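You operate a simulated robot arm through the tools that you are given. There is no shell and no other tool. Be economical: measure what you need, move in short steps, check, and stop when the job is done.

Carry out the task below with a simulated robot arm. There is one attempt and no reset: what you move stays moved.

## Task
Crank the line in, unpeg the blue towel and hang it on the drip bar.
Fine: its pegs go back on the peg bars.

The check looks at the end state, three seconds after you hand in, the way a careful person would. Anything else that was tipped, shoved, dropped, spilled or broken makes it a failure. Flat cloth is picked up by pressing the open fingertips on it (5 to 10 N) and closing them slowly along it; thin cloth reads only 2 to 8 mm in the jaws.

## Robot
A 7-joint arm with a fingered hand on a trunk, on a base that drives. Base frame: it is fixed to the floor where the robot stands at the start and does not move with it; the origin is under the middle of the robot, x ahead of it, y to its left, z up. Readings come in m, degrees, newtons and seconds.
With the tool pointing down near the work surface it reaches from about 0.1 to 0.66 m from the robot's upright axis, wherever it stands. Its first joint turns from -69.0 to 172.0 degrees. Places, roughly: drip bar [0.1, 1, 1]; purple cloth [-0.5, -1.5, 1.25]; teal peg (5x3x9 cm) [0, -0.9, 1.2]; white cloth [-0.25, -1.25, 1.25]. Payload 3.4 kg.
Tool frame: the origin (TCP) lies between the finger pads and is the grasp point; the fingertips stand 0.025 m ahead of it; z points along the fingers, y is the line along which they close. Largest opening 0.088 m; the body of the gripper starts 0.029 m behind the TCP. The gripper is a hand of 4 fingers: y runs from the thumb to the fingers, the wrist lies at [-0.013, -0.097, -0.162] in the tool frame, and closing takes about 1.5 s.
Orientation is that of the tool frame in the base frame, as a unit quaternion [x, y, z, w]. With the fingers straight down and the wrist toward the robot, the tool's x, y and z point along [0, 1, 0], [1, 0, 0] and [0, 0, -1] of the base frame.

## Interface
- The arm moves only by the tool drive_tool. Its argument "increments" is a list of rows, each a list of 6 numbers: the turn, a rotation vector about the base's x, y, z in units of 90 degrees (1.0 is 90 degrees), then the shift along the base's x, y, z in units of 250 mm (1.0 is 250 mm). In form: [[wx, wy, wz, dx, dy, dz], ...]. A call has 1 to 20 rows; each row is the pose to reach, as a shift and turn from the pose commanded when the call began. "claw" is the gripper command, from -1 (fully open) to 1 (shut), values between in proportion, set as the call begins (left out, the last holds). A call with a number of a shift or a turn outside -1 to 1 is refused whole. Rows are played at 5 a second. More than 0.05 m and 8.6 degrees between two rows, or a gripper value outside its range, and nothing of the call is played. A pose out of reach is approached as far as the arm can. The call stops where the force on the tool passes 40 N (or 10 N more than at its start, if that is more) or the arm is blocked; 0.2 s more then pass. The fingers move at their own pace (about 0.108 m/s each) and stop on an object; they squeeze with about 29 N. The grip force told is the motor's: it shows also when the fingers shut on nothing. Time passes only in rows, and 0.2 s behind the last, so rows that repeat a pose let the fingers close. It gives the time, the measured TCP pose, the force on the tool (base axes), the opening and the grip force at its end, in the units of the frame above (readings bear some noise), with the torque about the TCP (base axes, N m) and any sound that the robot's microphone picked up.
- Cameras (640 x 400 px; columns grow to the right, rows downward): "scene" is now at [0.143, -0.0014, 1.4787]; the picture's right is [-0.01, -1.00, 0.00], its down [-0.24, 0.00, -0.97] and it looks along [0.97, -0.01, -0.24] (base axes); focal length 214 px, centre (320, 200). "wrist" rides on the gripper at [0.064, -0.083, -0.098] in the tool frame; the picture's right is [-0.62, 0.37, -0.69], its down [-0.71, -0.63, 0.30] and it looks along [-0.32, 0.68, 0.65] (tool axes); focal length 265 px, centre (320, 200). There is no depth. A picture from a camera that has moved, and an enlarged one, comes with that camera's place and axes in the base frame and with its lens.
- grab_frame(camera): a new picture of that camera. No time passes.
- move_column(by): slides the trunk up (or, below 0, down) by that many m; the arm and the scene camera ride with it, the base frame stays. It gives what a move gives, with no picture.
- base_move(legs): drives the robot by 1 to 6 legs, each [ahead, left, turn to the left] in m, m and degrees, along the robot's own axes; the way and the turn of a leg run together, so that a leg with both is an arc; at most 1.5 m and 180 degrees a leg. The arm and the cameras ride along, it lands a little off, and it stops where it bumps. It gives what a move gives.
- curl_fingers(index, middle, ring, thumb_bend, thumb_turn): sets how far each is bent, from 0 (flat) to 100 (curled in); at 30 the hand is open as for a grip, at 70 the pads meet at the TCP. One left out holds its place. A second passes; each finger stops where it meets its share of the squeeze, and holds until it gets a number again. A gripper value or a shape takes the hand back. It gives what a move gives, with no picture; readings hold the bend of each and the force on the fingers (four entries, about 0 where the hand has none), thumb and palm. thumb_turn goes from beside the hand (0) to across from the fingers (100), as for a grip.
- preshape(shape): the hand has 4 fingers and takes this shape, open, in about a second: jaw (thumb against the fingers, like two jaws); tri (thumb and two fingers); tip (a fingertip pinch); poke (one finger out to press); point (the index stretched); flat (the hand flat); cup (the hand cupped); fist (a fist). The gripper value then closes the fingers along that shape, each until it touches; the sizes above hold for jaw. It gives what a move gives, with no picture.
- aim_head(pan, tilt): turns the head with the scene camera to pan (to the left, within 86 degrees either way) and tilt (down, from -29 to 69), counted from straight ahead of the robot. It gives what a move gives.
- zoom(camera, box): a new picture of the part [left, top, right, bottom] of that camera's present view, enlarged. No time passes.
- sign_off(): hands the job in; it is judged then, once.

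Go step by step. Nothing tells you exact positions but the pictures and the camera data: compare them with the known pose of the tool, close in by small moves and look again before you grip or let go. The budget is 120 turns and 78 pictures, counting those below and the enlarged ones. Unless the task says otherwise, let go and move clear before handing in, and close with one line.

The tools are called as a command line: name --pt "numbers of a row" for each row, then --argument value for the rest, lists and objects as JSON in quotes. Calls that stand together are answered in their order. drive_tool: Moves the arm, as the interface text tells. Its arguments: {"type":"object","properties":{"increments":{"type":"array"},"claw":{"type":"number"}},"required":["increments"]} The other tools are called the same way: move_column (by) slides the trunk up or down; preshape (shape) gives the hand a shape; curl_fingers (index, middle, ring, thumb_bend, thumb_turn) moves the fingers one by one; base_move (legs) drives the base; aim_head (pan, tilt) turns the head that bears the scene camera; grab_frame (camera) takes a picture; zoom (camera, box) takes an enlarged picture of a part of a camera's view; sign_off () hands the job in.

At the start:

```text
time_s: 0.0
ee_pos: [0.3951, -0.0409, 1.4642]
tool_rot: [0.707, 0.707, 0.0, 0.001]
ft_force: [-0.2, -0.3, 0.7]
torque: [0.02, -0.01, 0.01]
gripper_width: 0.0876
grasp_force: 0.0
shape: jaw
bend: [30.0, 30.0, 30.0, 30.0, 98.0]
finger forces: [0.1, 0.0, 0.0, 0.0, 0.0, 0.0]
trunk travel left (down, up): [-0.75, 0.09]
robot x, y, heading: [-0.0018, 0.0003, -0.1]
head pan, tilt: [-0.8, 13.7]
```

scene: 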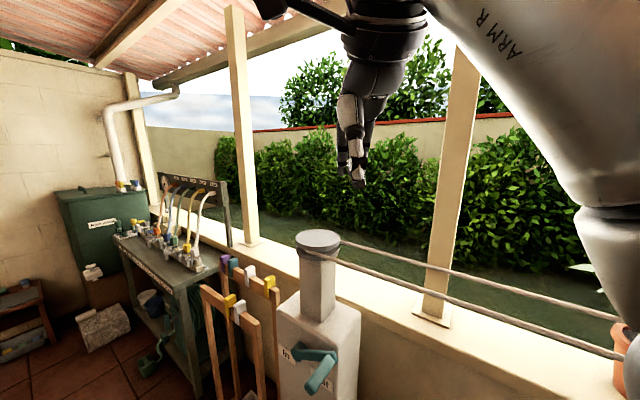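
wrist: 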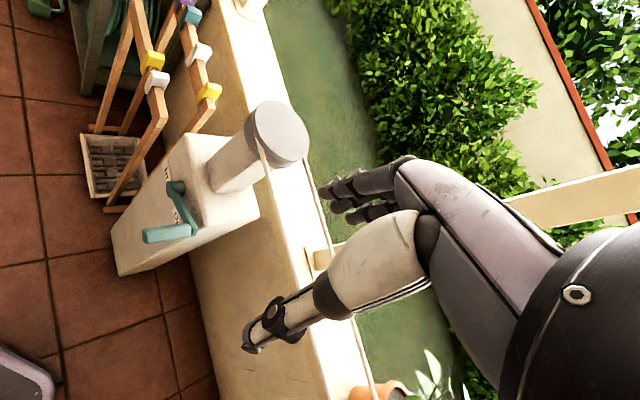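

I see a crank box ahead with a pulley and a line running to the right, and peg bars to the left. I'll look around with the head first.

aim_head --pan -60 --tilt 15

grab_frame --camera "scene"

aim_head --pan 50 --tilt 30

grab_frame --camera "scene"

aim_head --pan 0 --tilt 40

grab_frame --camera "scene"

```text
time_s: 1.3
ee_pos: [0.3943, -0.0407, 1.4649]
tool_rot: [0.707, 0.708, 0.0, -0.001]
ft_force: [-0.3, -0.7, 0.2]
torque: [-0.01, -0.02, 0.0]
gripper_width: 0.0877
grasp_force: 0.0
shape: jaw
bend: [30.0, 30.0, 30.0, 30.0, 98.0]
finger forces: [0.0, 0.1, 0.0, 0.0, 0.0, 0.0]
trunk travel left (down, up): [-0.75, 0.09]
robot x, y, heading: [-0.0021, 0.0036, -0.2]
head pan, tilt: [-60.0, 15.0]
```

```text
75 pictures are left
camera scene: at [0.0964, -0.0809, 1.4765], right [-0.87, -0.5, 0.0], down [-0.13, 0.22, -0.97], along [0.48, -0.84, -0.26], focal length 214 px, centre (320, 200)
```

scene: 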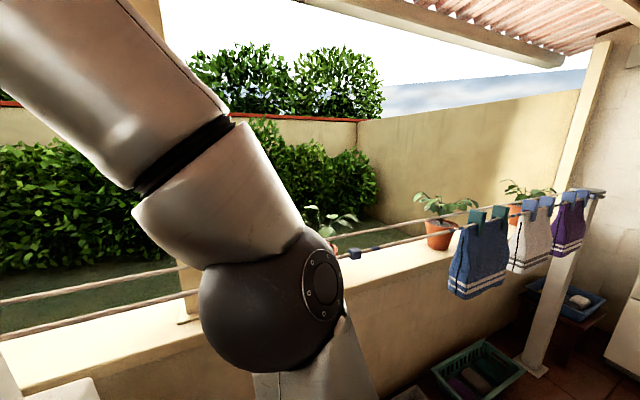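

```text
time_s: 3.2
ee_pos: [0.394, -0.0405, 1.464]
tool_rot: [0.707, 0.707, 0.0, 0.0]
ft_force: [0.5, 0.0, 0.5]
torque: [-0.03, -0.01, -0.01]
gripper_width: 0.0877
grasp_force: 0.0
shape: jaw
bend: [30.0, 30.0, 30.0, 30.0, 98.0]
finger forces: [0.1, 0.0, 0.0, 0.0, 0.0, 0.0]
trunk travel left (down, up): [-0.75, 0.09]
robot x, y, heading: [0.0043, -0.0031, -0.2]
head pan, tilt: [50.0, 30.0]
```

```text
74 pictures are left
camera scene: at [0.1078, 0.0692, 1.4523], right [0.77, -0.64, 0.0], down [-0.32, -0.38, -0.87], along [0.56, 0.66, -0.5], focal length 214 px, centre (320, 200)
```

scene: 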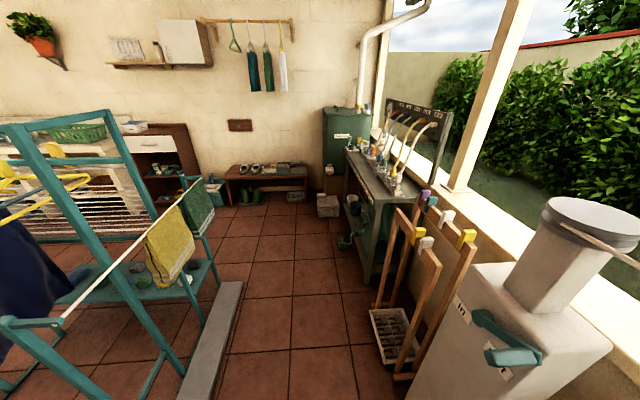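

```text
time_s: 4.3
ee_pos: [0.3943, -0.0421, 1.4651]
tool_rot: [0.707, 0.707, 0.001, 0.001]
ft_force: [-1.2, -0.9, 0.9]
torque: [-0.02, -0.02, 0.02]
gripper_width: 0.0875
grasp_force: 0.0
shape: jaw
bend: [30.0, 30.0, 30.0, 30.0, 98.0]
finger forces: [0.0, 0.0, 0.1, 0.0, 0.1, 0.0]
trunk travel left (down, up): [-0.75, 0.09]
robot x, y, heading: [0.0008, 0.0001, -0.1]
head pan, tilt: [0.0, 40.0]
```

```text
73 pictures are left
camera scene: at [0.1346, 0.0, 1.437], right [0.0, -1.0, 0.0], down [-0.64, 0.0, -0.77], along [0.77, 0.0, -0.64], focal length 214 px, centre (320, 200)
```

scene: 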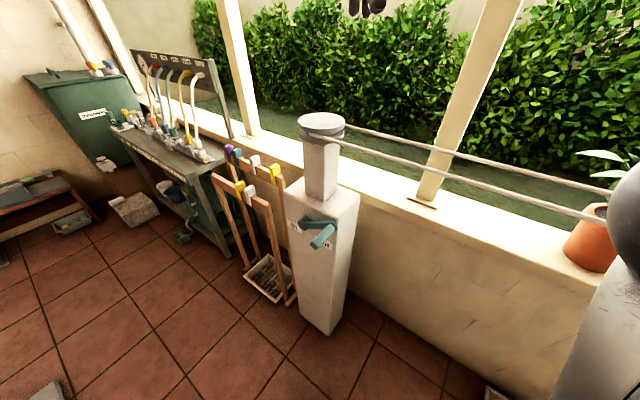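

The blue towel hangs with teal pegs to the right on the line, and the winch box has a teal crank with labels. I'll zoom in on these.

zoom --camera "scene" --box '[200, 100, 380, 340]'

aim_head --pan -70 --tilt 15

zoom --camera "scene" --box '[240, 160, 580, 340]'

aim_head --pan 86 --tilt 30

grab_frame --camera "scene"

```text
1.67 times, centred on (290, 220) of scene
camera zoom: at [0.1346, 0.0, 1.437], right [0.0, -1.0, 0.0], down [-0.64, 0.0, -0.77], along [0.77, 0.0, -0.64], focal length 358 px, centre (370, 167)
```

zoom: 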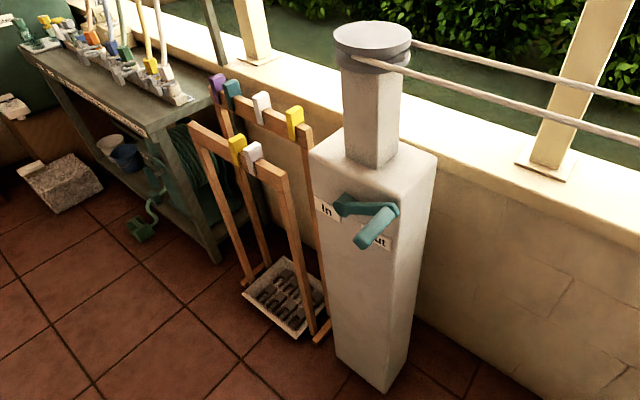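

```text
time_s: 5.8
ee_pos: [0.3944, -0.041, 1.4653]
tool_rot: [0.707, 0.707, 0.0, -0.001]
ft_force: [-0.2, 0.1, 0.3]
torque: [-0.02, 0.0, -0.01]
gripper_width: 0.0877
grasp_force: 0.0
shape: jaw
bend: [30.0, 30.0, 30.0, 30.0, 98.0]
finger forces: [0.1, 0.0, 0.1, 0.0, 0.0, 0.0]
trunk travel left (down, up): [-0.75, 0.09]
robot x, y, heading: [-0.0013, -0.0017, -0.1]
head pan, tilt: [-70.0, 15.0]
```

```text
1.88 times, centred on (410, 250) of scene
camera zoom: at [0.0817, -0.0878, 1.4765], right [-0.94, -0.34, 0.0], down [-0.09, 0.24, -0.97], along [0.33, -0.91, -0.26], focal length 404 px, centre (151, 106)
```

zoom: 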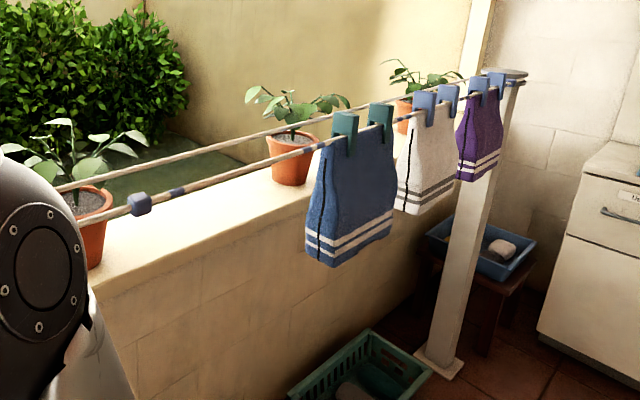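

```text
time_s: 8.2
ee_pos: [0.3936, -0.0413, 1.4646]
tool_rot: [0.706, 0.708, 0.0, 0.0]
ft_force: [1.0, -0.2, 0.0]
torque: [0.0, -0.03, -0.02]
gripper_width: 0.0878
grasp_force: 0.0
shape: jaw
bend: [30.0, 30.0, 30.0, 30.0, 98.0]
finger forces: [0.0, 0.0, 0.0, 0.0, 0.0, 0.0]
trunk travel left (down, up): [-0.75, 0.09]
robot x, y, heading: [-0.0013, -0.0016, 0.0]
head pan, tilt: [85.9, 30.0]
```

```text
70 pictures are left
camera scene: at [0.0561, 0.0902, 1.4523], right [1.0, -0.07, 0.0], down [-0.04, -0.5, -0.87], along [0.06, 0.86, -0.5], focal length 214 px, centre (320, 200)
```

scene: 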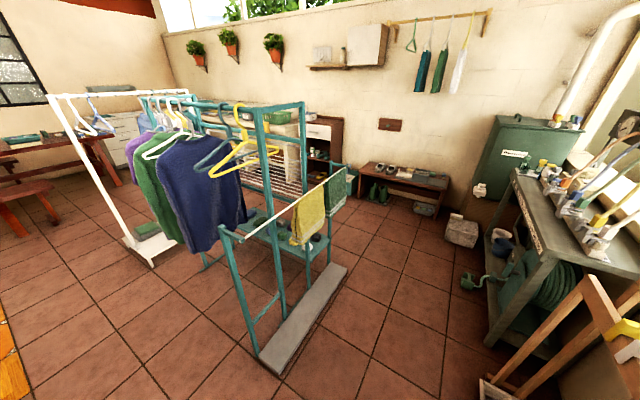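

The drip bar is the pale rail at left holding the yellow and green towels; the pulley is at about (0.70, 0, 1.23). Now a close look at the crank.

aim_head --pan 0 --tilt 45

zoom --camera "scene" --box '[260, 140, 380, 230]'

zoom --camera "wrist" --box '[80, 80, 320, 280]'

```text
time_s: 9.8
ee_pos: [0.3944, -0.0422, 1.4645]
tool_rot: [0.707, 0.707, 0.0, -0.001]
ft_force: [0.4, 0.0, -0.8]
torque: [-0.02, 0.0, -0.03]
gripper_width: 0.0874
grasp_force: 0.1
shape: jaw
bend: [30.0, 30.0, 30.0, 30.0, 98.0]
finger forces: [0.0, 0.0, 0.0, 0.0, 0.0, 0.1]
trunk travel left (down, up): [-0.75, 0.09]
robot x, y, heading: [-0.0047, -0.0002, 0.0]
head pan, tilt: [0.0, 45.0]
```

```text
4.44 times, centred on (320, 185) of scene
camera zoom: at [0.131, 0.0, 1.4297], right [0.0, -1.0, 0.0], down [-0.71, 0.0, -0.71], along [0.71, 0.0, -0.71], focal length 953 px, centre (320, 267)
```

zoom: 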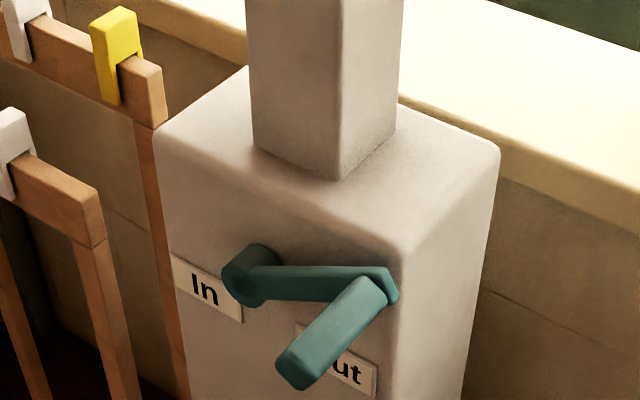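

```text
2.00 times, centred on (200, 180) of wrist
camera zoom: at [0.3115, 0.0222, 1.5633], right [0.37, -0.62, 0.69], down [-0.63, -0.71, -0.3], along [0.68, -0.32, -0.65], focal length 531 px, centre (560, 240)
```

zoom: 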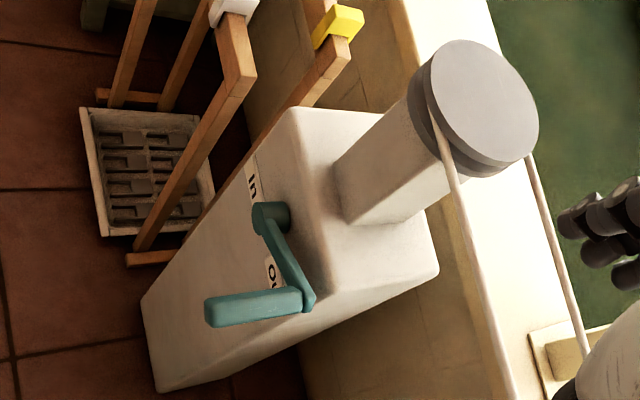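

The crank has its hub at about (0.627, 0.057, 0.925), and its handle runs from (0.563, -0.039, 0.977) to (0.492, 0.017, 0.979). I'll turn the tool so that it closes across the handle, then lower the trunk.

drive_tool --pt "0 0 0.083 0 0 0" --pt "0 0 0.166 0 0 0" --pt "0 0 0.249 0 0 0" --pt "0 0 0.332 0 0 0" --pt "0 0 0.415 0 0 0" --pt "0 0 0.498 0 0 0" --pt "0 0 0.58 0 0 0" --claw -1

move_column --by -0.3

grab_frame --camera "wrist"

grab_frame --camera "scene"

```text
time_s: 11.4
ee_pos: [0.3724, -0.0332, 1.4364]
tool_rot: [0.324, 0.946, 0.001, -0.001]
ft_force: [0.6, -0.1, -0.9]
torque: [0.01, -0.01, -0.03]
gripper_width: 0.0876
grasp_force: 0.0
shape: jaw
bend: [30.0, 30.0, 30.0, 30.0, 98.0]
finger forces: [0.0, 0.1, 0.0, 0.1, 0.1, 0.0]
out of reach, approached as far as the arm can: row 5, 6, 7
trunk travel left (down, up): [-0.75, 0.09]
robot x, y, heading: [-0.0039, 0.0015, 0.1]
head pan, tilt: [0.0, 45.0]
```

```text
time_s: 14.4
ee_pos: [0.372, -0.0337, 1.1373]
tool_rot: [0.325, 0.946, 0.001, -0.001]
ft_force: [0.6, 0.2, 0.0]
torque: [-0.01, -0.01, 0.04]
gripper_width: 0.0876
grasp_force: 0.1
shape: jaw
bend: [30.0, 30.0, 30.0, 30.0, 98.0]
finger forces: [0.1, 0.1, 0.0, 0.0, 0.0, 0.0]
trunk travel left (down, up): [-0.45, 0.39]
robot x, y, heading: [-0.0004, -0.0031, -0.1]
head pan, tilt: [0.0, 45.0]
```

```text
67 pictures are left
camera wrist: at [0.2703, -0.0604, 1.2351], right [0.72, -0.09, 0.69], down [0.18, -0.94, -0.31], along [0.68, 0.34, -0.65], focal length 265 px, centre (320, 200)
```

wrist: 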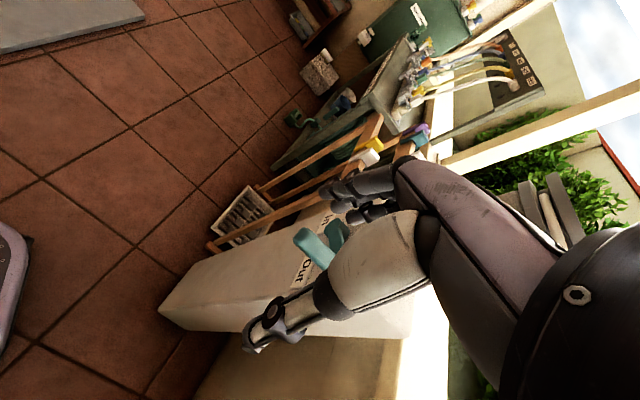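

```text
66 pictures are left
camera scene: at [0.1309, 0.0, 1.1297], right [0.0, -1.0, 0.0], down [-0.71, 0.0, -0.71], along [0.71, 0.0, -0.71], focal length 214 px, centre (320, 200)
```

scene: 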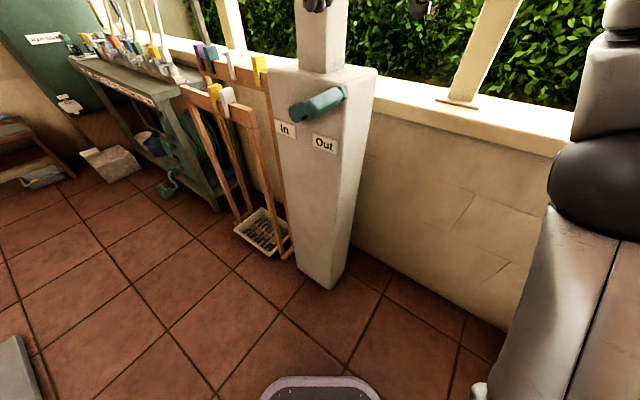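

The labels read In on the left and Out on the right. I'll move the open hand above the handle and check.

drive_tool --pt "0 0 0 0.15 0.03 0" --pt "0 0 0 0.3 0.06 0" --pt "0 0 0 0.45 0.08 0" --pt "0 0 0 0.6 0.108 0" --pt "0 0 0 0.6 0.108 0"

aim_head --pan 0 --tilt 25

grab_frame --camera "scene"

grab_frame --camera "wrist"

```text
time_s: 15.6
ee_pos: [0.424, -0.0005, 1.0871]
tool_rot: [0.325, 0.946, 0.001, 0.0]
ft_force: [-0.1, -0.1, -0.4]
torque: [0.01, 0.0, 0.0]
gripper_width: 0.0875
grasp_force: 0.1
shape: jaw
bend: [30.0, 30.0, 30.0, 30.0, 98.0]
finger forces: [0.0, 0.1, 0.1, 0.1, 0.0, 0.0]
out of reach, approached as far as the arm can: row 1, 2, 3, 4, 5
trunk travel left (down, up): [-0.45, 0.39]
robot x, y, heading: [-0.0008, -0.0012, -0.2]
head pan, tilt: [0.0, 45.0]
```

```text
time_s: 16.4
ee_pos: [0.4255, 0.0006, 1.0879]
tool_rot: [0.326, 0.945, 0.002, -0.001]
ft_force: [0.0, -0.3, 0.4]
torque: [-0.01, 0.04, 0.0]
gripper_width: 0.0876
grasp_force: 0.1
shape: jaw
bend: [30.0, 30.0, 30.0, 30.0, 98.0]
finger forces: [0.1, 0.0, 0.0, 0.1, 0.1, 0.0]
trunk travel left (down, up): [-0.45, 0.39]
robot x, y, heading: [0.0028, -0.0009, -0.1]
head pan, tilt: [0.0, 25.0]
```

```text
65 pictures are left
camera scene: at [0.1418, -0.0001, 1.1602], right [0.0, -1.0, 0.0], down [-0.42, 0.0, -0.91], along [0.91, 0.0, -0.42], focal length 214 px, centre (320, 200)
```

scene: 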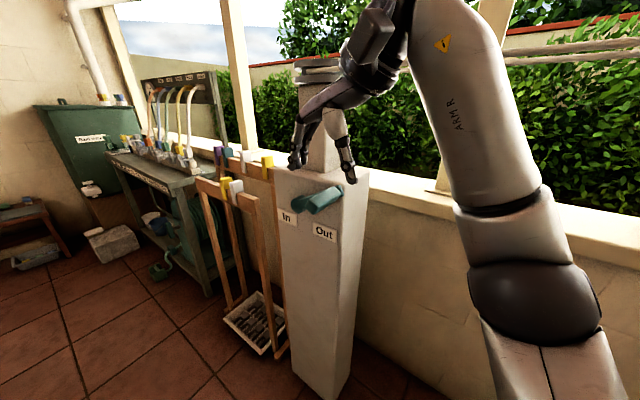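

```text
64 pictures are left
camera wrist: at [0.3238, -0.0276, 1.1871], right [0.72, -0.09, 0.69], down [0.18, -0.94, -0.31], along [0.68, 0.34, -0.65], focal length 265 px, centre (320, 200)
```

wrist: 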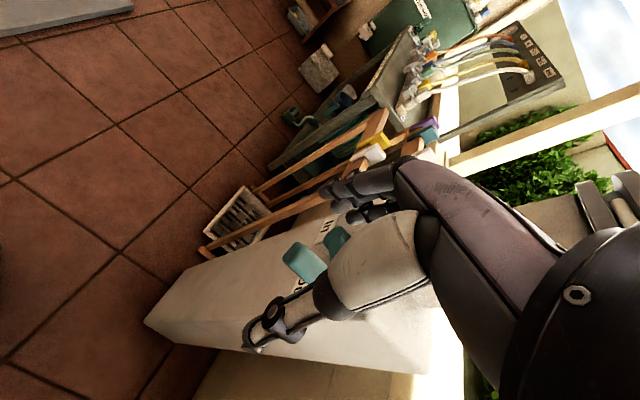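

The arm is short of reach this high. I'll raise the trunk a bit so the arm works lower relative to the shoulder, then go above the handle.

move_column --by 0.12

drive_tool --pt "0 0 0 0 0 -0.15" --pt "0 0 0 0.05 0 -0.3" --pt "0 0 0 0.15 -0.01 -0.45" --pt "0 0 0 0.27 -0.02 -0.55" --pt "0 0 0 0.388 -0.03 -0.6" --pt "0 0 0 0.388 -0.03 -0.6"

grab_frame --camera "scene"

```text
time_s: 17.9
ee_pos: [0.4262, 0.0002, 1.2092]
tool_rot: [0.326, 0.945, 0.001, 0.0]
ft_force: [1.1, 0.6, -0.6]
torque: [0.0, 0.01, -0.02]
gripper_width: 0.0875
grasp_force: 0.0
shape: jaw
bend: [30.0, 30.0, 30.0, 30.0, 98.0]
finger forces: [0.0, 0.0, 0.0, 0.1, 0.0, 0.0]
trunk travel left (down, up): [-0.57, 0.27]
robot x, y, heading: [0.0027, -0.0005, 0.1]
head pan, tilt: [0.0, 25.0]
```

```text
time_s: 19.3
ee_pos: [0.4924, -0.0069, 1.0521]
tool_rot: [0.326, 0.945, 0.001, -0.001]
ft_force: [-0.4, -0.2, -0.3]
torque: [0.02, 0.01, 0.02]
gripper_width: 0.0879
grasp_force: 0.0
shape: jaw
bend: [30.0, 30.0, 30.0, 30.0, 98.0]
finger forces: [0.0, 0.0, 0.1, 0.0, 0.0, 0.0]
out of reach, approached as far as the arm can: row 5, 6
trunk travel left (down, up): [-0.57, 0.27]
robot x, y, heading: [-0.0015, -0.0003, 0.1]
head pan, tilt: [0.0, 25.0]
```

```text
63 pictures are left
camera scene: at [0.1421, 0.0004, 1.2802], right [0.0, -1.0, 0.0], down [-0.42, 0.0, -0.91], along [0.91, 0.0, -0.42], focal length 214 px, centre (320, 200)
```

scene: 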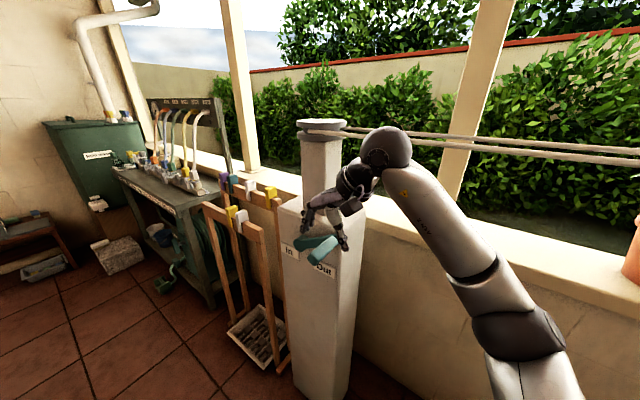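

Still about 3 cm short, and the full circle reaches farther. I'll pull the hand back and drive the base a little ahead and left.

drive_tool --pt "0 0 0 -0.15 0 0.05" --pt "0 0 0 -0.3 0 0.1" --pt "0 0 0 -0.45 0 0.15" --pt "0 0 0 -0.6 0 0.2" --pt "0 0 0 -0.7 -0.1 0.2" --pt "0 0 0 -0.7 -0.2 0.2" --pt "0 0 0 -0.7 -0.2 0.2"

base_move --legs '[[0.13, 0.13, 0]]'

grab_frame --camera "scene"

```text
time_s: 20.9
ee_pos: [0.3181, -0.0548, 1.1033]
tool_rot: [0.326, 0.945, 0.001, -0.001]
ft_force: [-0.6, -0.4, 1.0]
torque: [-0.03, 0.02, -0.03]
gripper_width: 0.0878
grasp_force: 0.1
shape: jaw
bend: [30.0, 30.0, 30.0, 30.0, 98.0]
finger forces: [0.1, 0.0, 0.1, 0.0, 0.0, 0.0]
trunk travel left (down, up): [-0.57, 0.27]
robot x, y, heading: [-0.0007, 0.0014, -0.3]
head pan, tilt: [0.0, 25.0]
```

```text
time_s: 22.4
ee_pos: [0.4502, 0.0742, 1.1019]
tool_rot: [0.327, 0.945, 0.001, 0.0]
ft_force: [0.1, -0.3, -0.3]
torque: [-0.01, 0.0, 0.01]
gripper_width: 0.0876
grasp_force: 0.0
shape: jaw
bend: [30.0, 30.0, 30.0, 30.0, 98.0]
finger forces: [0.0, 0.0, 0.1, 0.0, 0.0, 0.0]
trunk travel left (down, up): [-0.57, 0.27]
robot x, y, heading: [0.1343, 0.1294, -0.1]
head pan, tilt: [0.0, 25.0]
```

```text
62 pictures are left
camera scene: at [0.2733, 0.1302, 1.2802], right [0.0, -1.0, 0.0], down [-0.42, 0.0, -0.91], along [0.91, 0.0, -0.42], focal length 214 px, centre (320, 200)
```

scene: 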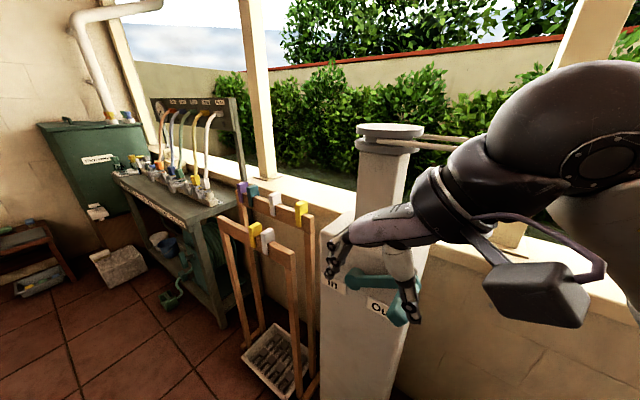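

The hand is now well within reach. I'll move over the handle and go partly down around it.

drive_tool --pt "0 0 0 0.1 -0.11 0" --pt "0 0 0 0.2 -0.22 0" --pt "0 0 0 0.288 -0.324 -0.05" --pt "0 0 0 0.288 -0.324 -0.2" --pt "0 0 0 0.288 -0.324 -0.32" --pt "0 0 0 0.288 -0.324 -0.4" --pt "0 0 0 0.288 -0.324 -0.4"

grab_frame --camera "scene"

grab_frame --camera "wrist"

```text
time_s: 24.0
ee_pos: [0.5204, -0.0071, 1.0026]
tool_rot: [0.328, 0.945, 0.002, 0.0]
ft_force: [-1.4, 0.2, 0.1]
torque: [0.0, 0.01, -0.02]
gripper_width: 0.088
grasp_force: 0.1
shape: jaw
bend: [30.0, 30.0, 30.0, 30.0, 98.0]
finger forces: [0.0, 0.0, 0.1, 0.1, 0.1, 0.1]
trunk travel left (down, up): [-0.57, 0.27]
robot x, y, heading: [0.1325, 0.1309, -0.3]
head pan, tilt: [0.0, 25.0]
```

```text
61 pictures are left
camera scene: at [0.2727, 0.1296, 1.2803], right [0.0, -1.0, 0.0], down [-0.42, 0.0, -0.91], along [0.91, 0.0, -0.42], focal length 214 px, centre (320, 200)
```

scene: 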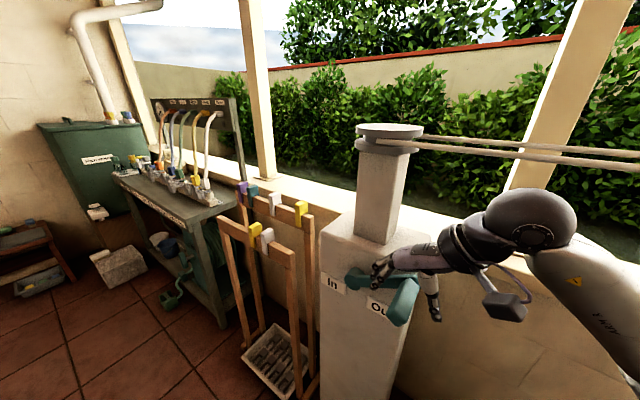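

```text
60 pictures are left
camera wrist: at [0.4195, -0.0333, 1.101], right [0.71, -0.1, 0.69], down [0.17, -0.94, -0.31], along [0.68, 0.34, -0.65], focal length 265 px, centre (320, 200)
```

wrist: 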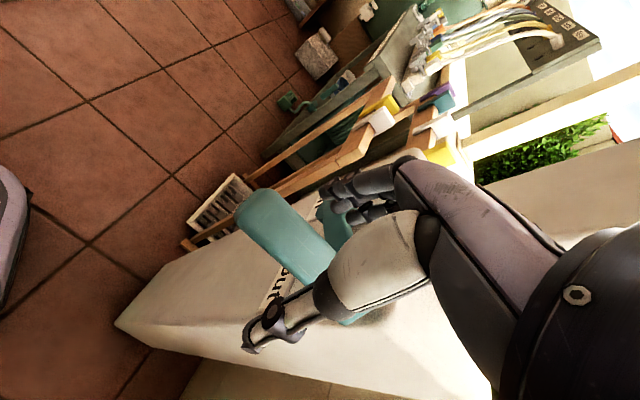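

The handle sits between thumb and fingers. I'll go down 2 cm and close.

drive_tool --pt "0 0 0 0 0 -0.08"

drive_tool --pt "0 0 0 0 0 0" --pt "0 0 0 0 0 0" --pt "0 0 0 0 0 0" --pt "0 0 0 0 0 0" --pt "0 0 0 0 0 0" --pt "0 0 0 0 0 0" --pt "0 0 0 0 0 0" --claw 1

grab_frame --camera "wrist"

```text
time_s: 24.4
ee_pos: [0.5208, -0.005, 0.9825]
tool_rot: [0.327, 0.945, 0.002, 0.0]
ft_force: [-0.5, 0.4, 0.4]
torque: [-0.05, -0.03, -0.03]
gripper_width: 0.0876
grasp_force: 0.0
shape: jaw
bend: [30.0, 30.0, 30.0, 30.0, 98.0]
finger forces: [0.0, 0.0, 0.0, 0.0, 0.1, 0.0]
trunk travel left (down, up): [-0.57, 0.27]
robot x, y, heading: [0.1305, 0.1304, -0.1]
head pan, tilt: [0.0, 25.0]
```

```text
time_s: 26.0
ee_pos: [0.5214, -0.0046, 0.9823]
tool_rot: [0.326, 0.946, 0.001, -0.001]
ft_force: [-1.5, 0.4, -7.7]
torque: [-0.13, 0.0, 0.07]
gripper_width: 0.0149
grasp_force: 29.1
shape: jaw
bend: [74.0, 71.0, 71.0, 80.0, 100.0]
finger forces: [15.3, 4.5, 3.0, 0.0, 24.1, 0.0]
trunk travel left (down, up): [-0.57, 0.27]
robot x, y, heading: [0.1332, 0.1316, -0.2]
head pan, tilt: [0.0, 25.0]
```

```text
59 pictures are left
camera wrist: at [0.4198, -0.0326, 1.0809], right [0.72, -0.1, 0.69], down [0.17, -0.94, -0.31], along [0.68, 0.34, -0.65], focal length 265 px, centre (320, 200)
```

wrist: 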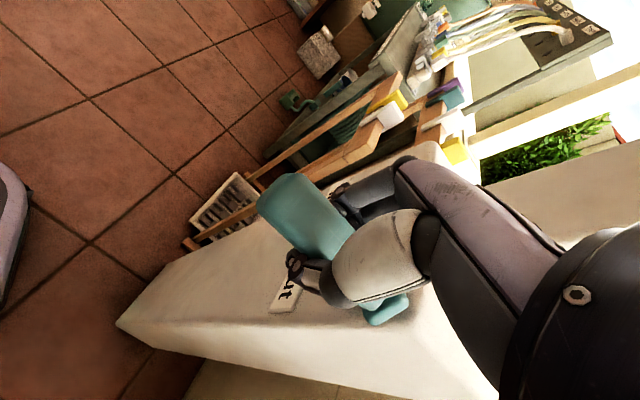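

The hand has hold of the handle. I'll try a 40° turn counter-clockwise (over the top toward "In") and watch the line.

drive_tool --pt "0 0 0 0.0138 0.018 0.038" --pt "0 0 0 0.0277 0.0358 0.0756" --pt "0 0 0 0.0452 0.0585 0.109" --pt "0 0 0 0.0627 0.0812 0.1416" --pt "0 0 0 0.0836 0.108 0.169" --pt "0 0 0 0.1045 0.1354 0.197" --pt "0 0 0 0.128 0.166 0.219" --pt "0 0 0 0.1513 0.196 0.24"

grab_frame --camera "scene"

aim_head --pan -75 --tilt 15

grab_frame --camera "scene"

```text
time_s: 27.4
ee_pos: [0.5468, 0.0317, 1.0256]
tool_rot: [0.324, 0.946, -0.005, -0.007]
ft_force: [5.1, 11.1, -18.6]
torque: [-0.14, 0.13, 0.13]
gripper_width: 0.0137
grasp_force: 29.1
shape: jaw
bend: [74.0, 71.0, 71.0, 83.0, 100.0]
finger forces: [16.8, 7.7, 4.7, 0.0, 15.9, 0.0]
trunk travel left (down, up): [-0.57, 0.27]
robot x, y, heading: [0.1282, 0.1323, -0.3]
head pan, tilt: [0.0, 25.0]
stopped in row 7: the force on the tool passed its limit at 42 N (the readings are from after the stop); the commanded pose is now the measured one
```

```text
58 pictures are left
camera scene: at [0.2766, 0.1323, 1.28], right [0.0, -1.0, 0.0], down [-0.43, 0.0, -0.9], along [0.9, 0.0, -0.43], focal length 214 px, centre (320, 200)
```

scene: 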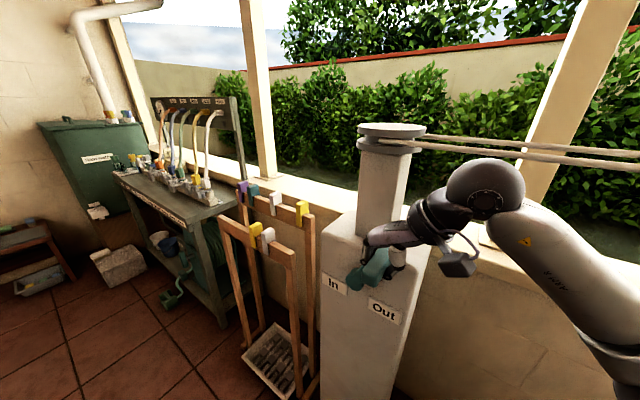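

```text
time_s: 28.9
ee_pos: [0.5485, 0.0312, 1.0266]
tool_rot: [0.325, 0.946, -0.005, -0.005]
ft_force: [2.1, 14.6, -32.7]
torque: [-0.2, 0.27, 0.21]
gripper_width: 0.0133
grasp_force: 28.7
shape: jaw
bend: [74.0, 71.0, 71.0, 83.0, 100.0]
finger forces: [19.5, 9.7, 5.7, 0.0, 19.2, 0.0]
trunk travel left (down, up): [-0.57, 0.27]
robot x, y, heading: [0.1316, 0.1272, -0.2]
head pan, tilt: [-75.0, 15.0]
```

```text
57 pictures are left
camera scene: at [0.2091, 0.043, 1.2963], right [-0.97, -0.26, 0.0], down [-0.07, 0.25, -0.97], along [0.25, -0.93, -0.26], focal length 214 px, centre (320, 200)
```

scene: 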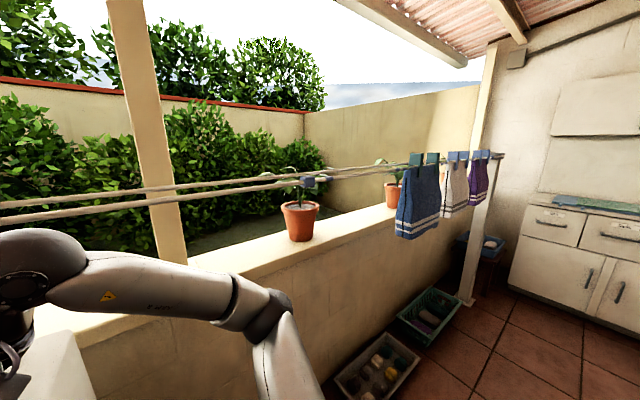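

The line comes in with this direction (block and towel moved toward the winch). The force was mostly radial, so I'll use a slightly smaller radius and continue.

drive_tool --pt "0 0 0 0.0098 0.0126 -0.0176" --pt "0 0 0 0.031 0.041 0.003" --pt "0 0 0 0.0529 0.0686 0.0216" --pt "0 0 0 0.076 0.099 0.036" --pt "0 0 0 0.0996 0.1289 0.048"

grab_frame --camera "scene"

```text
time_s: 30.1
ee_pos: [0.5707, 0.0615, 1.039]
tool_rot: [0.325, 0.946, -0.003, -0.005]
ft_force: [-4.8, 2.2, -29.7]
torque: [-0.23, 0.41, 0.12]
gripper_width: 0.0136
grasp_force: 28.8
shape: jaw
bend: [74.0, 71.0, 70.0, 84.0, 100.0]
finger forces: [14.6, 9.1, 5.9, 0.0, 15.3, 0.1]
trunk travel left (down, up): [-0.57, 0.27]
robot x, y, heading: [0.1282, 0.1308, 0.1]
head pan, tilt: [-75.0, 15.0]
```

```text
56 pictures are left
camera scene: at [0.2073, 0.0398, 1.2961], right [-0.97, -0.26, 0.0], down [-0.07, 0.25, -0.97], along [0.25, -0.93, -0.26], focal length 214 px, centre (320, 200)
```

scene: 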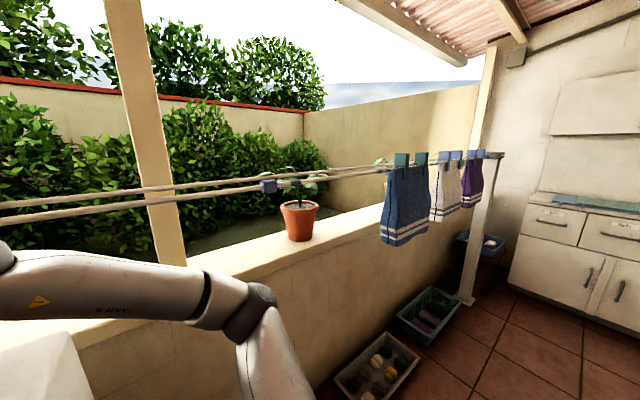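

The line is coming in nicely. I'll continue the turn over the top with a refined circle centre.

drive_tool --pt "0 0 0 0 0 -0.013" --pt "0 0 0 0.049 0.0635 -0.0064" --pt "0 0 0 0.0978 0.1267 -0.0132" --pt "0 0 0 0.1449 0.1877 -0.034" --pt "0 0 0 0.1893 0.2452 -0.068" --pt "0 0 0 0.2294 0.297 -0.114"

grab_frame --camera "scene"

grab_frame --camera "wrist"

```text
time_s: 31.5
ee_pos: [0.6273, 0.1364, 1.0113]
tool_rot: [0.324, 0.946, 0.0, -0.002]
ft_force: [-2.4, -1.8, 0.1]
torque: [0.03, -0.02, -0.03]
gripper_width: 0.0112
grasp_force: 28.7
shape: jaw
bend: [74.0, 71.0, 70.0, 85.0, 100.0]
finger forces: [0.1, 0.0, 0.0, 0.1, 2.6, 0.1]
trunk travel left (down, up): [-0.57, 0.27]
robot x, y, heading: [0.1314, 0.132, -0.0]
head pan, tilt: [-75.0, 15.0]
```

```text
55 pictures are left
camera scene: at [0.2042, 0.0397, 1.2966], right [-0.97, -0.26, 0.0], down [-0.07, 0.25, -0.97], along [0.25, -0.93, -0.26], focal length 214 px, centre (320, 200)
```

scene: 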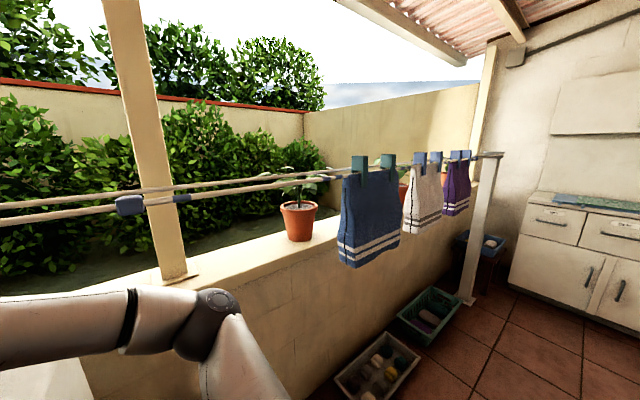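

```text
54 pictures are left
camera wrist: at [0.5266, 0.1087, 1.1116], right [0.72, -0.09, 0.69], down [0.17, -0.94, -0.31], along [0.67, 0.34, -0.66], focal length 265 px, centre (320, 200)
```

wrist: 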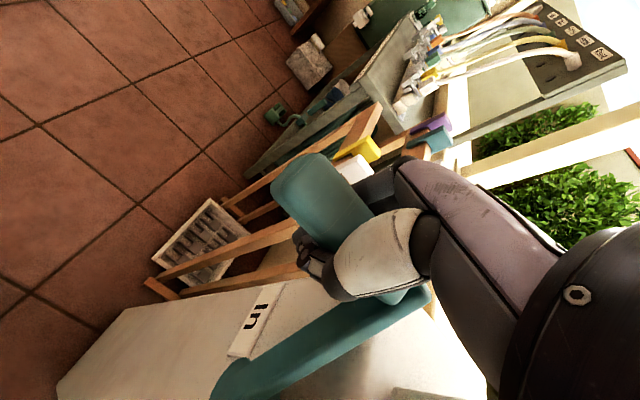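

Tracking well; the block is about 0.2 m from the pulley. I'll continue 30° and look.

drive_tool --pt "0 0 0 0.0346 0.0449 -0.0568" --pt "0 0 0 0.0627 0.0812 -0.1224" --pt "0 0 0 0.0834 0.1081 -0.195"

aim_head --pan -45 --tilt 20

grab_frame --camera "scene"

```text
time_s: 32.3
ee_pos: [0.6489, 0.1666, 0.964]
tool_rot: [0.325, 0.946, -0.001, -0.002]
ft_force: [2.9, 3.9, 5.9]
torque: [-0.18, 0.12, 0.05]
gripper_width: 0.0108
grasp_force: 29.6
shape: jaw
bend: [74.0, 71.0, 70.0, 85.0, 100.0]
finger forces: [0.0, 0.1, 0.0, 0.0, 2.4, 7.1]
trunk travel left (down, up): [-0.57, 0.27]
robot x, y, heading: [0.1285, 0.1307, -0.1]
head pan, tilt: [-75.0, 15.0]
```

```text
time_s: 33.3
ee_pos: [0.6476, 0.1641, 0.9632]
tool_rot: [0.325, 0.946, -0.002, -0.003]
ft_force: [5.8, 7.5, 7.0]
torque: [-0.33, 0.15, 0.06]
gripper_width: 0.0108
grasp_force: 29.0
shape: jaw
bend: [74.0, 71.0, 70.0, 85.0, 100.0]
finger forces: [0.0, 0.0, 0.0, 0.0, 0.9, 9.9]
trunk travel left (down, up): [-0.57, 0.27]
robot x, y, heading: [0.1298, 0.1283, -0.1]
head pan, tilt: [-45.0, 20.0]
```

```text
53 pictures are left
camera scene: at [0.2464, 0.0658, 1.2885], right [-0.71, -0.7, 0.0], down [-0.24, 0.24, -0.94], along [0.66, -0.67, -0.34], focal length 214 px, centre (320, 200)
```

scene: 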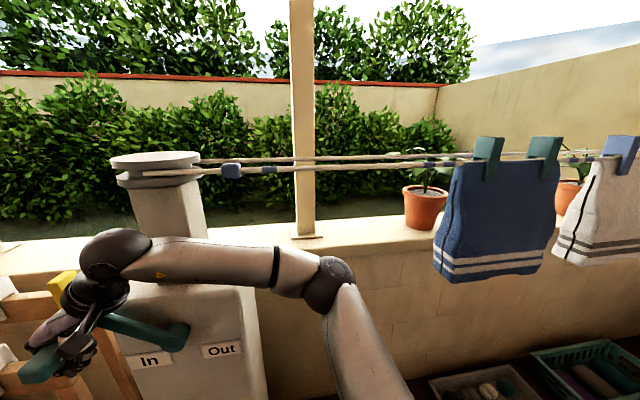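

The block is nearly at the pulley and the handle moves easily. Another 25–30°.

drive_tool --pt "0 0 0 0.0127 0.0164 -0.077" --pt "0 0 0 0.0168 0.0218 -0.157" --pt "0 0 0 0.0127 0.0164 -0.237"

grab_frame --camera "scene"

```text
time_s: 33.7
ee_pos: [0.6518, 0.1694, 0.9506]
tool_rot: [0.325, 0.946, 0.006, 0.001]
ft_force: [7.0, 10.4, 3.3]
torque: [-0.4, 0.27, 0.15]
gripper_width: 0.0105
grasp_force: 28.7
shape: jaw
bend: [74.0, 71.0, 70.0, 85.0, 100.0]
finger forces: [1.4, 0.0, 7.0, 0.1, 0.1, 4.3]
trunk travel left (down, up): [-0.57, 0.27]
robot x, y, heading: [0.1362, 0.1308, -0.3]
head pan, tilt: [-45.0, 20.0]
stopped in row 2: the force on the tool passed its limit at 48 N (the readings are from after the stop); the commanded pose is now the measured one
```

```text
52 pictures are left
camera scene: at [0.2467, 0.0649, 1.2881], right [-0.71, -0.71, 0.0], down [-0.24, 0.24, -0.94], along [0.66, -0.67, -0.34], focal length 214 px, centre (320, 200)
```

scene: 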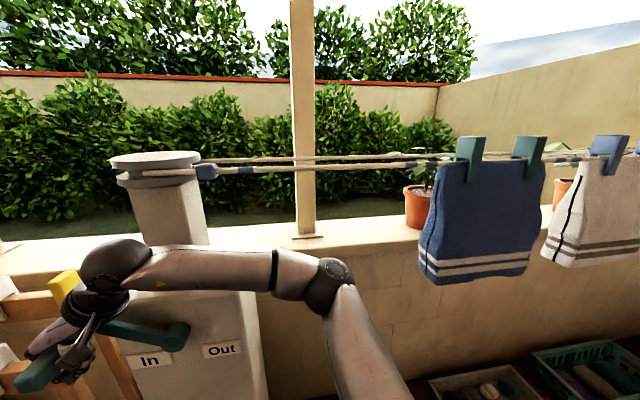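

The block has reached the pulley, so the line is fully in. I'll open the hand, lift off the crank handle and move back.

drive_tool --pt "0 0 0 0 0 0" --pt "0 0 0 0 0 0" --pt "0 0 0 0 0 0" --pt "0 0 0 0 0 0" --pt "0 0 0 0 0 0" --pt "0 0 0 0 0 0" --claw -1

drive_tool --pt "0 0 0 0 0 0.12" --pt "0 0 0 0 0 0.28" --pt "0 0 0 0 0 0.44" --pt "0 0 0 -0.18 0 0.5" --pt "0 0 0 -0.36 0 0.55" --pt "0 0 0 -0.54 -0.02 0.6" --pt "0 0 0 -0.7 -0.1 0.65" --pt "0 0 0 -0.8 -0.2 0.7"

grab_frame --camera "scene"

```text
time_s: 35.1
ee_pos: [0.6526, 0.1686, 0.951]
tool_rot: [0.324, 0.946, 0.005, 0.001]
ft_force: [1.1, 3.0, 5.7]
torque: [-0.1, 0.03, -0.02]
gripper_width: 0.0875
grasp_force: 0.1
shape: jaw
bend: [30.0, 30.0, 30.0, 30.0, 98.0]
finger forces: [0.0, 0.1, 0.0, 0.0, 0.1, 5.9]
trunk travel left (down, up): [-0.57, 0.27]
robot x, y, heading: [0.1303, 0.133, -0.1]
head pan, tilt: [-45.0, 20.0]
```

```text
time_s: 36.9
ee_pos: [0.448, 0.1182, 1.1254]
tool_rot: [0.326, 0.945, 0.005, 0.001]
ft_force: [-0.8, -0.4, -0.8]
torque: [0.01, -0.01, 0.0]
gripper_width: 0.088
grasp_force: 0.0
shape: jaw
bend: [30.0, 30.0, 30.0, 30.0, 98.0]
finger forces: [0.1, 0.0, 0.0, 0.0, 0.0, 0.0]
out of reach, approached as far as the arm can: row 3
trunk travel left (down, up): [-0.57, 0.27]
robot x, y, heading: [0.1289, 0.1301, 0.1]
head pan, tilt: [-45.0, 20.0]
```

```text
51 pictures are left
camera scene: at [0.2455, 0.0635, 1.2884], right [-0.71, -0.71, 0.0], down [-0.24, 0.24, -0.94], along [0.66, -0.67, -0.34], focal length 214 px, centre (320, 200)
```

scene: 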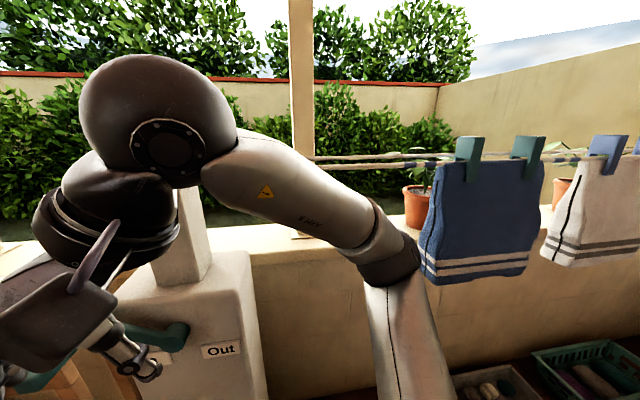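

The line stays in place. Now I'll turn the robot to face the line and shift right so the blue towel is ahead.

base_move --legs '[[0, 0, -38], [0.0, -0.3, 0]]'

aim_head --pan 0 --tilt 20

grab_frame --camera "scene"

```text
time_s: 40.7
ee_pos: [0.1904, -0.3092, 1.1243]
tool_rot: [0.614, 0.79, 0.005, 0.002]
ft_force: [0.3, -0.6, -0.1]
torque: [0.03, -0.01, 0.02]
gripper_width: 0.0877
grasp_force: 0.1
shape: jaw
bend: [30.0, 30.0, 30.0, 30.0, 98.0]
finger forces: [0.1, 0.0, 0.1, 0.0, 0.0, 0.0]
trunk travel left (down, up): [-0.57, 0.27]
robot x, y, heading: [-0.0513, -0.1058, -37.7]
head pan, tilt: [-45.0, 20.0]
```

```text
time_s: 41.9
ee_pos: [0.1917, -0.3099, 1.1253]
tool_rot: [0.613, 0.79, 0.004, 0.002]
ft_force: [-0.6, 0.6, 0.5]
torque: [0.0, -0.01, 0.01]
gripper_width: 0.0877
grasp_force: 0.1
shape: jaw
bend: [30.0, 30.0, 30.0, 30.0, 98.0]
finger forces: [0.1, 0.0, 0.0, 0.1, 0.0, 0.1]
trunk travel left (down, up): [-0.57, 0.27]
robot x, y, heading: [-0.052, -0.1043, -38.0]
head pan, tilt: [0.0, 20.0]
```

```text
50 pictures are left
camera scene: at [0.0591, -0.1936, 1.2884], right [-0.61, -0.79, 0.0], down [-0.27, 0.21, -0.94], along [0.74, -0.58, -0.34], focal length 214 px, centre (320, 200)
```

scene: 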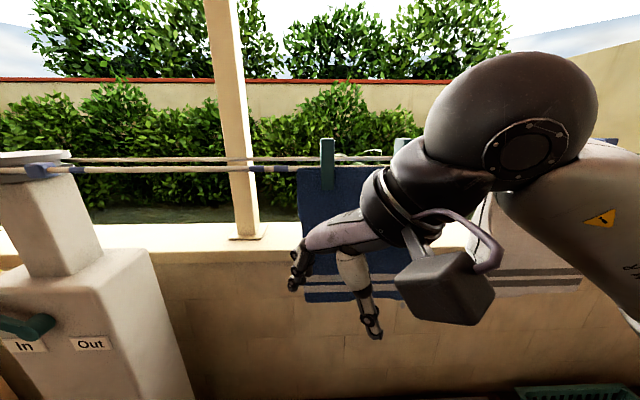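

Peg 1 is at about (0.329, -0.42, 1.226), 3 cm along the line and 5 cm across it. I'll raise the trunk and turn the tool so it closes along the line.

move_column --by 0.22

drive_tool --pt "0 0 0.0845 0 0 0" --pt "0 0 0.169 0 0 0" --pt "0 0 0.2535 0 0 0" --pt "0 0 0.338 0 0 0" --pt "0 0 0.422 0 0 0" --pt "0 0 0.422 0 0 0"

grab_frame --camera "scene"

grab_frame --camera "wrist"

```text
time_s: 44.2
ee_pos: [0.1913, -0.3101, 1.3455]
tool_rot: [0.614, 0.789, 0.004, 0.003]
ft_force: [0.4, -0.1, -0.5]
torque: [0.0, 0.01, -0.01]
gripper_width: 0.0878
grasp_force: 0.1
shape: jaw
bend: [30.0, 30.0, 30.0, 30.0, 98.0]
finger forces: [0.1, 0.0, 0.0, 0.0, 0.1, 0.0]
trunk travel left (down, up): [-0.79, 0.05]
robot x, y, heading: [-0.054, -0.1041, -37.6]
head pan, tilt: [0.0, 20.0]
```

```text
time_s: 45.6
ee_pos: [0.1811, -0.2903, 1.3403]
tool_rot: [0.323, 0.946, 0.006, 0.0]
ft_force: [0.1, -0.2, 0.0]
torque: [0.0, -0.02, 0.01]
gripper_width: 0.088
grasp_force: 0.0
shape: jaw
bend: [30.0, 30.0, 30.0, 30.0, 98.0]
finger forces: [0.0, 0.1, 0.0, 0.0, 0.0, 0.1]
out of reach, approached as far as the arm can: row 5, 6
trunk travel left (down, up): [-0.79, 0.05]
robot x, y, heading: [-0.0512, -0.1073, -37.9]
head pan, tilt: [0.0, 20.0]
```

```text
49 pictures are left
camera scene: at [0.0592, -0.1942, 1.5083], right [-0.61, -0.79, 0.0], down [-0.27, 0.21, -0.94], along [0.74, -0.58, -0.34], focal length 214 px, centre (320, 200)
```

scene: 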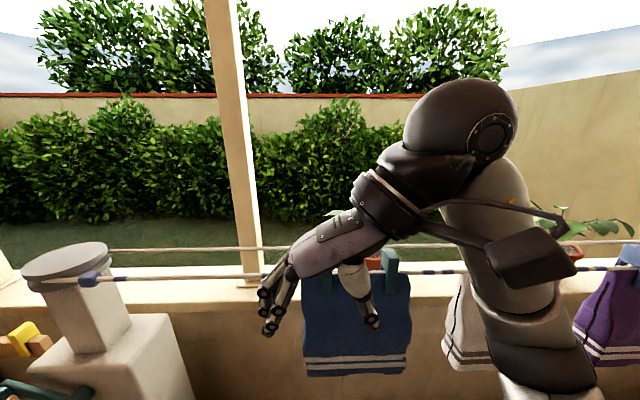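

```text
48 pictures are left
camera wrist: at [0.079, -0.318, 1.4388], right [0.71, -0.1, 0.69], down [0.18, -0.93, -0.31], along [0.68, 0.35, -0.65], focal length 265 px, centre (320, 200)
```

wrist: 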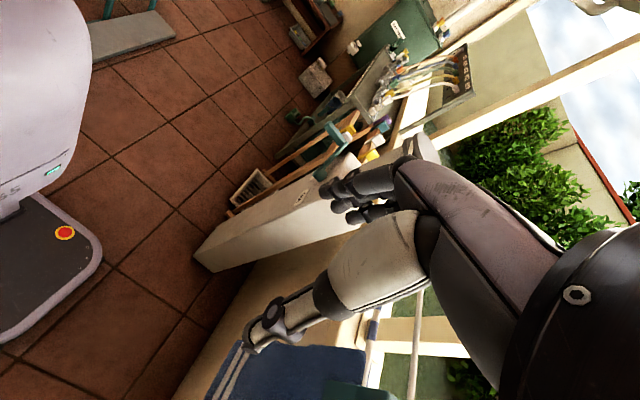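

Closing along the line is at the edge of reach, so I'll use the wrist-toward-robot pose instead and grip the peg across its 5 cm side.

drive_tool --pt "0 0 -0.0909 0 0 0" --pt "0 0 -0.1818 0 0 0" --pt "0 0 -0.2727 0 0 0" --pt "0 0 -0.3636 0 0 0" --pt "0 0 -0.4545 0 0 0" --pt "0 0 -0.5454 0 0 0" --pt "0 0 -0.6363 0 0 0" --pt "0 0 -0.7272 0 0 0" --pt "0 0 -0.8181 0 0 0" --pt "0 0 -0.909 0 0 0" --pt "0 0 -1 0 0 0" --pt "0 0 -1 0 0 0"

grab_frame --camera "scene"

grab_frame --camera "wrist"

```text
time_s: 48.2
ee_pos: [0.1804, -0.2895, 1.3428]
tool_rot: [0.898, 0.44, 0.004, 0.004]
ft_force: [0.0, -0.1, 0.4]
torque: [0.06, 0.04, -0.01]
gripper_width: 0.0878
grasp_force: 0.1
shape: jaw
bend: [30.0, 30.0, 30.0, 30.0, 98.0]
finger forces: [0.0, 0.0, 0.1, 0.1, 0.0, 0.0]
trunk travel left (down, up): [-0.79, 0.05]
robot x, y, heading: [-0.0544, -0.1069, -38.0]
head pan, tilt: [0.0, 20.0]
```

```text
47 pictures are left
camera scene: at [0.0591, -0.1941, 1.5083], right [-0.61, -0.79, 0.0], down [-0.27, 0.21, -0.94], along [0.74, -0.58, -0.34], focal length 214 px, centre (320, 200)
```

scene: 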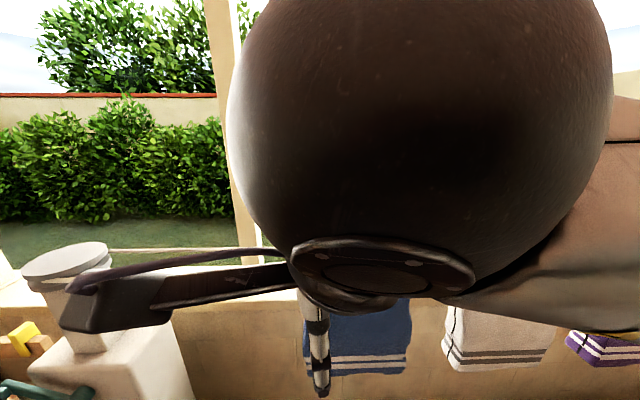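

```text
46 pictures are left
camera wrist: at [0.1537, -0.1885, 1.4407], right [-0.1, -0.71, 0.69], down [-0.93, -0.18, -0.31], along [0.35, -0.68, -0.65], focal length 265 px, centre (320, 200)
```

wrist: 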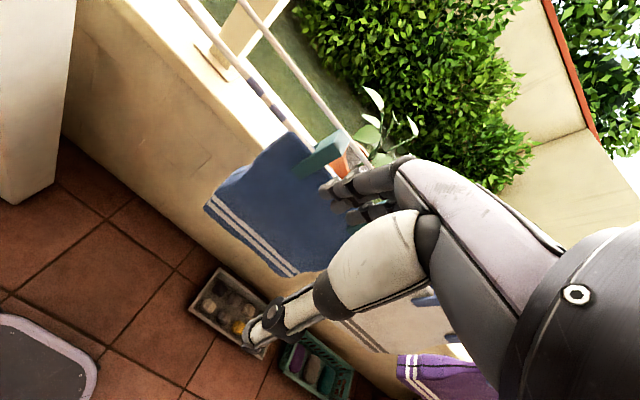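

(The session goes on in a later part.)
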